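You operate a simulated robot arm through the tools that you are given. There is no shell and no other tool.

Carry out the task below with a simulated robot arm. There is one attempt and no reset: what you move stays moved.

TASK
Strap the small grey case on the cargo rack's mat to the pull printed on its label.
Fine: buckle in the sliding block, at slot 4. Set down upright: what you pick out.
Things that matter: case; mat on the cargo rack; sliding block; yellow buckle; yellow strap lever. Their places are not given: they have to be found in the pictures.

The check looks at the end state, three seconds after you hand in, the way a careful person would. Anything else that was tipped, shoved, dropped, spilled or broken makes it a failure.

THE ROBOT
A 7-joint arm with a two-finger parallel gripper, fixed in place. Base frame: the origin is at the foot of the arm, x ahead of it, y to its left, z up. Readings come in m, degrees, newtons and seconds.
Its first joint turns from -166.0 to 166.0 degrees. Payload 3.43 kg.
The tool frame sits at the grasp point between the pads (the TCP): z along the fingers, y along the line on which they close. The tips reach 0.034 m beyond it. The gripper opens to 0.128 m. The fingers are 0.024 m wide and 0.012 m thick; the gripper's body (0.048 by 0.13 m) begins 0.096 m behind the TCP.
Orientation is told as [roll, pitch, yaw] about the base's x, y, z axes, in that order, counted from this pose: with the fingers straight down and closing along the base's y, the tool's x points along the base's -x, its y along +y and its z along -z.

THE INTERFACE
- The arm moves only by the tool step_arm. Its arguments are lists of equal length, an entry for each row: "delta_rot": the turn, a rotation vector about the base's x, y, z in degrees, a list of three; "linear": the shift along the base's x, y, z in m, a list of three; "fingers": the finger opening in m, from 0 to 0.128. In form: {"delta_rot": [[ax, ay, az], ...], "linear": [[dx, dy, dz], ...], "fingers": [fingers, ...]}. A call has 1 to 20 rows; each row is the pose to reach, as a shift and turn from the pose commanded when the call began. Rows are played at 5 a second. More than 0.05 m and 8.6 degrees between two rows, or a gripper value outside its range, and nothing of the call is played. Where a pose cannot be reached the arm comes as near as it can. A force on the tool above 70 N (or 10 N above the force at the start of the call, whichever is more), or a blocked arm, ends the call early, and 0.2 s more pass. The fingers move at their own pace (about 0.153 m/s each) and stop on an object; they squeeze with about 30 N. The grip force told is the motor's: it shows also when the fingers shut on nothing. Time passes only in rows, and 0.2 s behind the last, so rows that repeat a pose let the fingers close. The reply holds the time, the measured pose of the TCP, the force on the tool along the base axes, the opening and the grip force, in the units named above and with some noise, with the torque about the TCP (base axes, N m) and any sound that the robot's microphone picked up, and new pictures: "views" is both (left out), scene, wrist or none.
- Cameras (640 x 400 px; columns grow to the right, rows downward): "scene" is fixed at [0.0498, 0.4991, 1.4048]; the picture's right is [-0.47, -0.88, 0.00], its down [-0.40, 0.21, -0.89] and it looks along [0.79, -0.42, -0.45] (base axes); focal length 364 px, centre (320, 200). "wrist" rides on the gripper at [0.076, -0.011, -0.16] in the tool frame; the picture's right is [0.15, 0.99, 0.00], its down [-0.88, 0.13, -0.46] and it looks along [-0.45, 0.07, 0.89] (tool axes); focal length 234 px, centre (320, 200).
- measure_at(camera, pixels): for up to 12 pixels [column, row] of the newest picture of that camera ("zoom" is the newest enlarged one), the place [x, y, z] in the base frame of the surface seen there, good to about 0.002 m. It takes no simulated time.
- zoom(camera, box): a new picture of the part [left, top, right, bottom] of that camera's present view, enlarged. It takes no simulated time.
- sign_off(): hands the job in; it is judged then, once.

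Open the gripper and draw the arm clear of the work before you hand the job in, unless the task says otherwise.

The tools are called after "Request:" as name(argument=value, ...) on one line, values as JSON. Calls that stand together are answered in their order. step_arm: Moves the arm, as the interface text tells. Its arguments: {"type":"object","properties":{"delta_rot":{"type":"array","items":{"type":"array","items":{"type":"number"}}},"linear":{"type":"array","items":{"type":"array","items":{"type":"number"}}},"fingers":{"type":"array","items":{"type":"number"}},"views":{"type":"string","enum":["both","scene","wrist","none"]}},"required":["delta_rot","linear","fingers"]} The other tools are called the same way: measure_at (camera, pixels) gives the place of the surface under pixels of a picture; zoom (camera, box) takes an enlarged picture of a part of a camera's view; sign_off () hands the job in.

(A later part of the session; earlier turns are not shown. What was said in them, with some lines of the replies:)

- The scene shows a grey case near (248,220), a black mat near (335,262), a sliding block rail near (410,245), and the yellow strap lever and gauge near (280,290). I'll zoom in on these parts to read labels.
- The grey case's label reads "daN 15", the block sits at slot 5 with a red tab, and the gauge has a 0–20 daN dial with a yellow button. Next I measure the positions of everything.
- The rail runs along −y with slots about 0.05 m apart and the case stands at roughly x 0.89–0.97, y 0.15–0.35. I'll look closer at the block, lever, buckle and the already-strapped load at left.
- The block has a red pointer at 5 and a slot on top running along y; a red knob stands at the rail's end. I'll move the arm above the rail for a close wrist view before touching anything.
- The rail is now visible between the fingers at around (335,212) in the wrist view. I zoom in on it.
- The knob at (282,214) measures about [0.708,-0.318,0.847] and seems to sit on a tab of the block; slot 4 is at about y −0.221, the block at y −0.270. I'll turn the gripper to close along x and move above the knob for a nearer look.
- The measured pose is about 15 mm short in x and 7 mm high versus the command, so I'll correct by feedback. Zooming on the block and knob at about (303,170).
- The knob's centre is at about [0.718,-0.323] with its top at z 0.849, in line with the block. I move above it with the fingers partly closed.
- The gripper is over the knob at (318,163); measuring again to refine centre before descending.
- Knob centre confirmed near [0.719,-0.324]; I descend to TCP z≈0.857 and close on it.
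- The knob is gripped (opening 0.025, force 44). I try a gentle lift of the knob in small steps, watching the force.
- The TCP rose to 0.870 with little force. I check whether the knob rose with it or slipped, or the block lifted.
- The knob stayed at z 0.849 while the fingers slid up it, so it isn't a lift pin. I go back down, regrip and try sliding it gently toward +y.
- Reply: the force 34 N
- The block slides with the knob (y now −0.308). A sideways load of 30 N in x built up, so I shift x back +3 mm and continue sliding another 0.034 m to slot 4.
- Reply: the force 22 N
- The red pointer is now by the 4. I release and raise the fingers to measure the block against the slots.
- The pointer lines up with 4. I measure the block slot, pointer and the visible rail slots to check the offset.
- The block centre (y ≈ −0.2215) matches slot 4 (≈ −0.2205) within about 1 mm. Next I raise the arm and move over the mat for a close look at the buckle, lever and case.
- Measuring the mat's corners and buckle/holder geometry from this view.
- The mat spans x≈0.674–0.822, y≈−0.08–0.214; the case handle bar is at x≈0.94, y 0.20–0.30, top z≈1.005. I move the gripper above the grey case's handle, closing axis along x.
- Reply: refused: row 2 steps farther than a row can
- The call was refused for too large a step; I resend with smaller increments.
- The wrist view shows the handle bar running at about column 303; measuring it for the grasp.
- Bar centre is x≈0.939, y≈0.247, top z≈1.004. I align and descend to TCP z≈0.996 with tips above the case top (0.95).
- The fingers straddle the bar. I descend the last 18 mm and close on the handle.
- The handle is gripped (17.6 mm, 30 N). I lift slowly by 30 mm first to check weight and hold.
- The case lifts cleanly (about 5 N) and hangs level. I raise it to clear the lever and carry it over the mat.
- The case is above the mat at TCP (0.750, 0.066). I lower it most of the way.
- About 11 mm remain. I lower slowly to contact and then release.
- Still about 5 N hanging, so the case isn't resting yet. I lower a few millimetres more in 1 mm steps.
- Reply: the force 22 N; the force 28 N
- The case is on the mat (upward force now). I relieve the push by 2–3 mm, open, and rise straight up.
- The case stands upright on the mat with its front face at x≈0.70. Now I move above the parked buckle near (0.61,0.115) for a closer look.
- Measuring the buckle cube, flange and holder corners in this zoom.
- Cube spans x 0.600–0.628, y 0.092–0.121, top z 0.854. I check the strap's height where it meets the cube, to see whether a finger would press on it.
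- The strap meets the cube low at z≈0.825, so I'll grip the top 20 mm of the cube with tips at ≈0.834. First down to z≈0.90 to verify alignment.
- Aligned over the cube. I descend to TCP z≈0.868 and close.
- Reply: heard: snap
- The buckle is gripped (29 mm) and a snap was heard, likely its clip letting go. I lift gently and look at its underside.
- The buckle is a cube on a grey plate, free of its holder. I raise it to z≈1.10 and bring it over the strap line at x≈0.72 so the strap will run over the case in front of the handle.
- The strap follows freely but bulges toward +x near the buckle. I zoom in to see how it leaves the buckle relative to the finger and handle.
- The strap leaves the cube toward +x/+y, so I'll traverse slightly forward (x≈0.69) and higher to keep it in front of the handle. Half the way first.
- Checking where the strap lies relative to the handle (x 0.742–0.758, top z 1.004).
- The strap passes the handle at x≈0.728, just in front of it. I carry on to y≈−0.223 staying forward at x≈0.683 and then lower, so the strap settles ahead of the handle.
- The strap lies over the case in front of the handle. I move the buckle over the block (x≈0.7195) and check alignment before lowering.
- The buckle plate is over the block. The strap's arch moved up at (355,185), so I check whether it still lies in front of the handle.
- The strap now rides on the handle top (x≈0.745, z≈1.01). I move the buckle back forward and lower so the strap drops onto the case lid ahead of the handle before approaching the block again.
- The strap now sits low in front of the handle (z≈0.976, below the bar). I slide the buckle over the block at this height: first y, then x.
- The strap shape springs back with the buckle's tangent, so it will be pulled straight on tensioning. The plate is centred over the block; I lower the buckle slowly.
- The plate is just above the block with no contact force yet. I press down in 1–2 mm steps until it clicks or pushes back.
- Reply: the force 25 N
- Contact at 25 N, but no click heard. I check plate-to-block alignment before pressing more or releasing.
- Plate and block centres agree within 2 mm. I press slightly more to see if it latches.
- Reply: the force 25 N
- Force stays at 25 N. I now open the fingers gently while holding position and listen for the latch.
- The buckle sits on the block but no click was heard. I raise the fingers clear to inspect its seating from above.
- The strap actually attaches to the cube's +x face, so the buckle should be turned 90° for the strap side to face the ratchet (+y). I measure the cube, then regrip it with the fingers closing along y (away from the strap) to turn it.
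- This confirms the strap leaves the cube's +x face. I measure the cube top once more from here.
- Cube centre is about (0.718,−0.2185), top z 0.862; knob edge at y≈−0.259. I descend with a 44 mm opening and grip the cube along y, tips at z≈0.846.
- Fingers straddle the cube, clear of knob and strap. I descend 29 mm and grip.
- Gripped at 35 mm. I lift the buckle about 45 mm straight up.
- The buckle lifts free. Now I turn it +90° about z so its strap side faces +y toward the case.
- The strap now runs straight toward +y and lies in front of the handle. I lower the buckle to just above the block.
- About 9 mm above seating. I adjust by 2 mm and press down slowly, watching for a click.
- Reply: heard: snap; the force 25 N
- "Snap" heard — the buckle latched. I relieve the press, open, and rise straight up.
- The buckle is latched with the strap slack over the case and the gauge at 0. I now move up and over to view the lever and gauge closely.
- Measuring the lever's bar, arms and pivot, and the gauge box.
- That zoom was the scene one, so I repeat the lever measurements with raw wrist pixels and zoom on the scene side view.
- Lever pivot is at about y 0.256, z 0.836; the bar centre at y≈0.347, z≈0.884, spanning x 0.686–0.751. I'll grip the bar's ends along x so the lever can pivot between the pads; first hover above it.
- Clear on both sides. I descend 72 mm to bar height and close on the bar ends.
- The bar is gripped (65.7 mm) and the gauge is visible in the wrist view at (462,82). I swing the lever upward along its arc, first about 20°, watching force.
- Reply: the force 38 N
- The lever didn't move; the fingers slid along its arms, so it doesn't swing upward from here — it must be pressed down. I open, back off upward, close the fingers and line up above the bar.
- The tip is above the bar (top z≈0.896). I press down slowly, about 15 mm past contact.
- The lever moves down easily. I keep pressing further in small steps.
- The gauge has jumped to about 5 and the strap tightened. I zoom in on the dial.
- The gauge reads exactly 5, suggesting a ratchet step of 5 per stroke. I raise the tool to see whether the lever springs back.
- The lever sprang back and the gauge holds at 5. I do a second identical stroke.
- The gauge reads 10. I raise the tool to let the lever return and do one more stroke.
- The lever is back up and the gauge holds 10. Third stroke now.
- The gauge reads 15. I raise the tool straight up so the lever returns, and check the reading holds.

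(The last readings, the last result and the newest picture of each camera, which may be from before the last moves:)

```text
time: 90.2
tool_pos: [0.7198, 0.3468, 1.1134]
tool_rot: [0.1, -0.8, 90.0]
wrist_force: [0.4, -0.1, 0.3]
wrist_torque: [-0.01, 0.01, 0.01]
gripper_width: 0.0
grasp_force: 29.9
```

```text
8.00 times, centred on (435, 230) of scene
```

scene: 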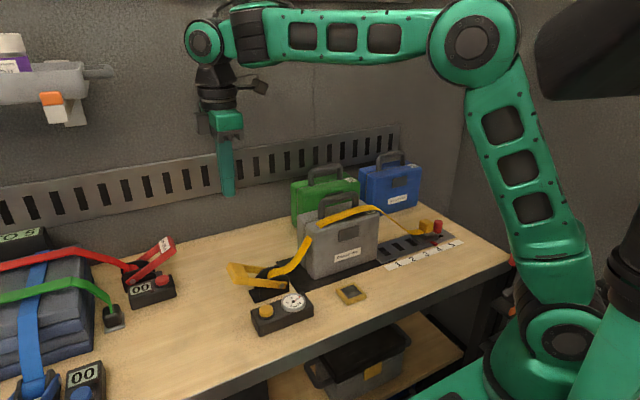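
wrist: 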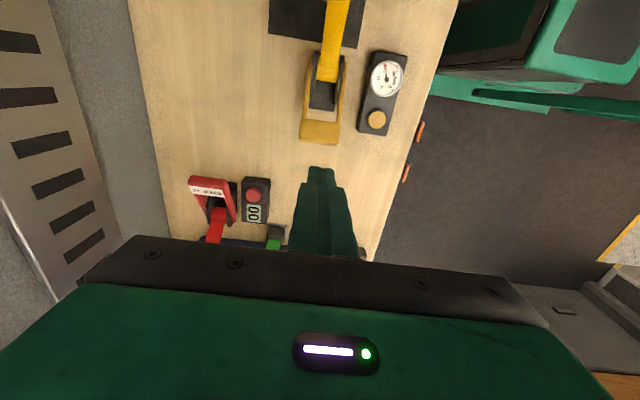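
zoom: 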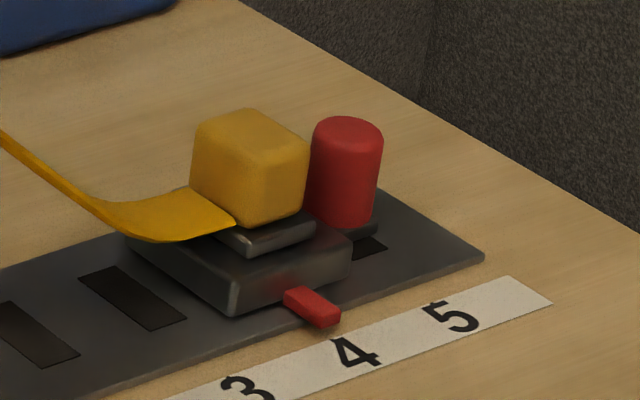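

The gauge holds at 15, the buckle is in the block at 4, and the case is upright. I open the gripper and withdraw the arm to a clear position near its start pose.

Request:
step_arm(delta_rot=[[0, 0, 0], [0, 0, 0], [0, 0, 0], [0, 0, 0], [0, 0, 0], [0, 0, 0], [0, 0, 0], [0, 0, 0], [0, 0, 0], [0, 0, 0]], linear=[[0, 0, 0.03], [-0.01, 0, 0.06], [-0.03, -0.02, 0.085], [-0.055, -0.05, 0.085], [-0.08, -0.08, 0.085], [-0.105, -0.11, 0.085], [-0.13, -0.14, 0.085], [-0.155, -0.17, 0.085], [-0.18, -0.2, 0.085], [-0.18, -0.2, 0.085]], fingers=[0.02, 0.05, 0.08, 0.11, 0.125, 0.125, 0.125, 0.125, 0.125, 0.125])

Request:
measure_at(camera="scene", pixels=[[434, 244], [437, 243], [426, 227], [446, 227], [340, 236], [345, 193], [320, 268], [373, 250], [353, 293]])

Request:
zoom(camera="wrist", box=[60, 90, 460, 260])

Request:
zoom(camera="scene", box=[220, 165, 460, 325])

```text
time: 92.4
tool_pos: [0.5397, 0.1462, 1.1972]
tool_rot: [0.1, -0.6, 90.0]
wrist_force: [-0.3, 0.6, 0.4]
wrist_torque: [0.01, 0.01, 0.01]
gripper_width: 0.1253
grasp_force: 0.1
```

scene: 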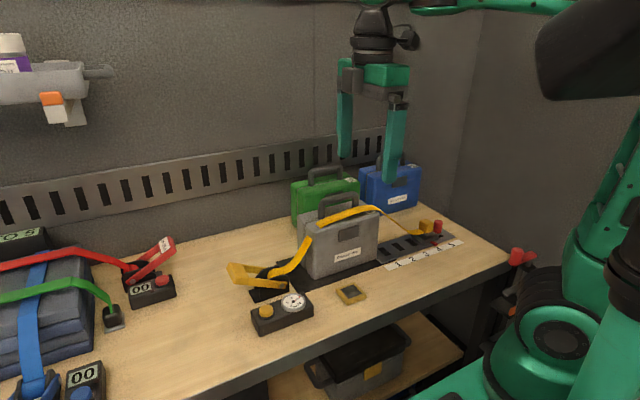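
wrist: 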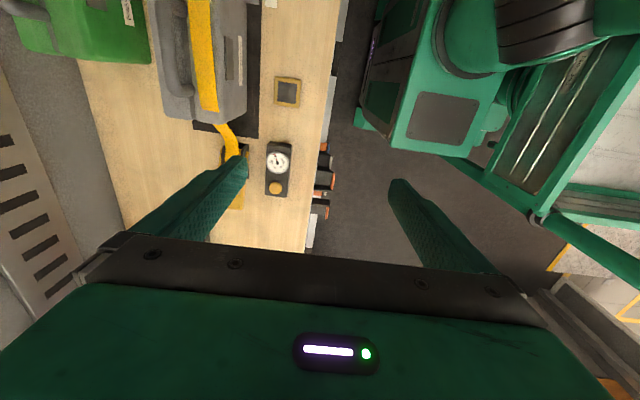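

```text
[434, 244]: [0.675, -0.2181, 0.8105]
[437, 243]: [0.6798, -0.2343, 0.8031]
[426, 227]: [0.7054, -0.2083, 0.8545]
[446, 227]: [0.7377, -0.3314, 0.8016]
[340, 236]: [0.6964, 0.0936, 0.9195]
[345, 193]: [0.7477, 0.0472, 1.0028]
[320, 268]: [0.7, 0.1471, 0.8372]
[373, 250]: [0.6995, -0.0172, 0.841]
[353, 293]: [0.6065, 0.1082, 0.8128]
```

```text
1.60 times, centred on (260, 175) of wrist
```

zoom: 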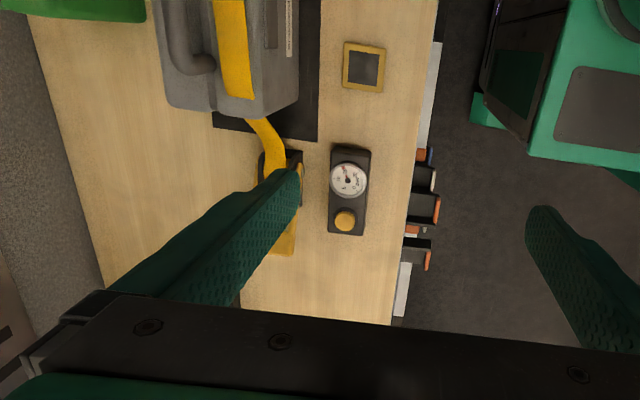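

```text
2.50 times, centred on (340, 245) of scene
```

zoom: 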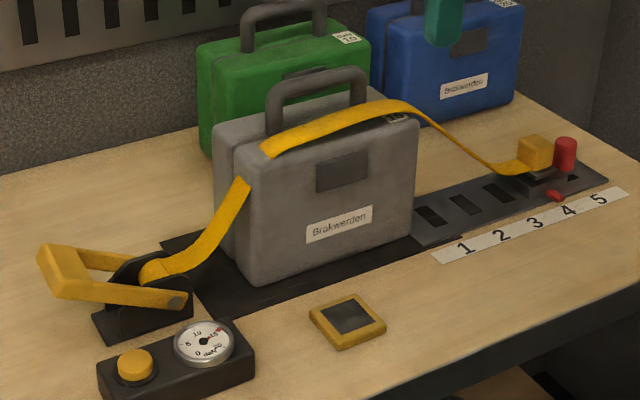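

All is in place. The grey case stands upright on the mat under the strap, the buckle is latched in the block at slot 4 (pointer y≈−0.22), and the gauge reads 15 daN. The arm is clear with the gripper open, so I hand in.

Request:
sign_off()

```text
The job is handed in.
```

The small grey case is strapped upright on the mat, and the gauge reads 15 daN, the pull printed on its label.

- **Block and buckle:** I slid the block from slot 5 to slot 4. The buckle's first seating in the block did not latch. I turned it 90° so its strap side faced the case, and it then clicked in.
- **Case:** I carried it by its handle to the mat. The strap runs over its lid, in front of the handle.
- **Tension:** Each downward stroke of the yellow lever added 5 daN, so three strokes reached 15. The reading held after the lever sprang back.

In the pictures the strap still arches a little above the case, even though the gauge shows full pull. I first tried swinging the lever upward, but it did not move and the fingers slid along its arms. The last pictures show nothing else moved or knocked over. The gripper was open and clear when I handed in.
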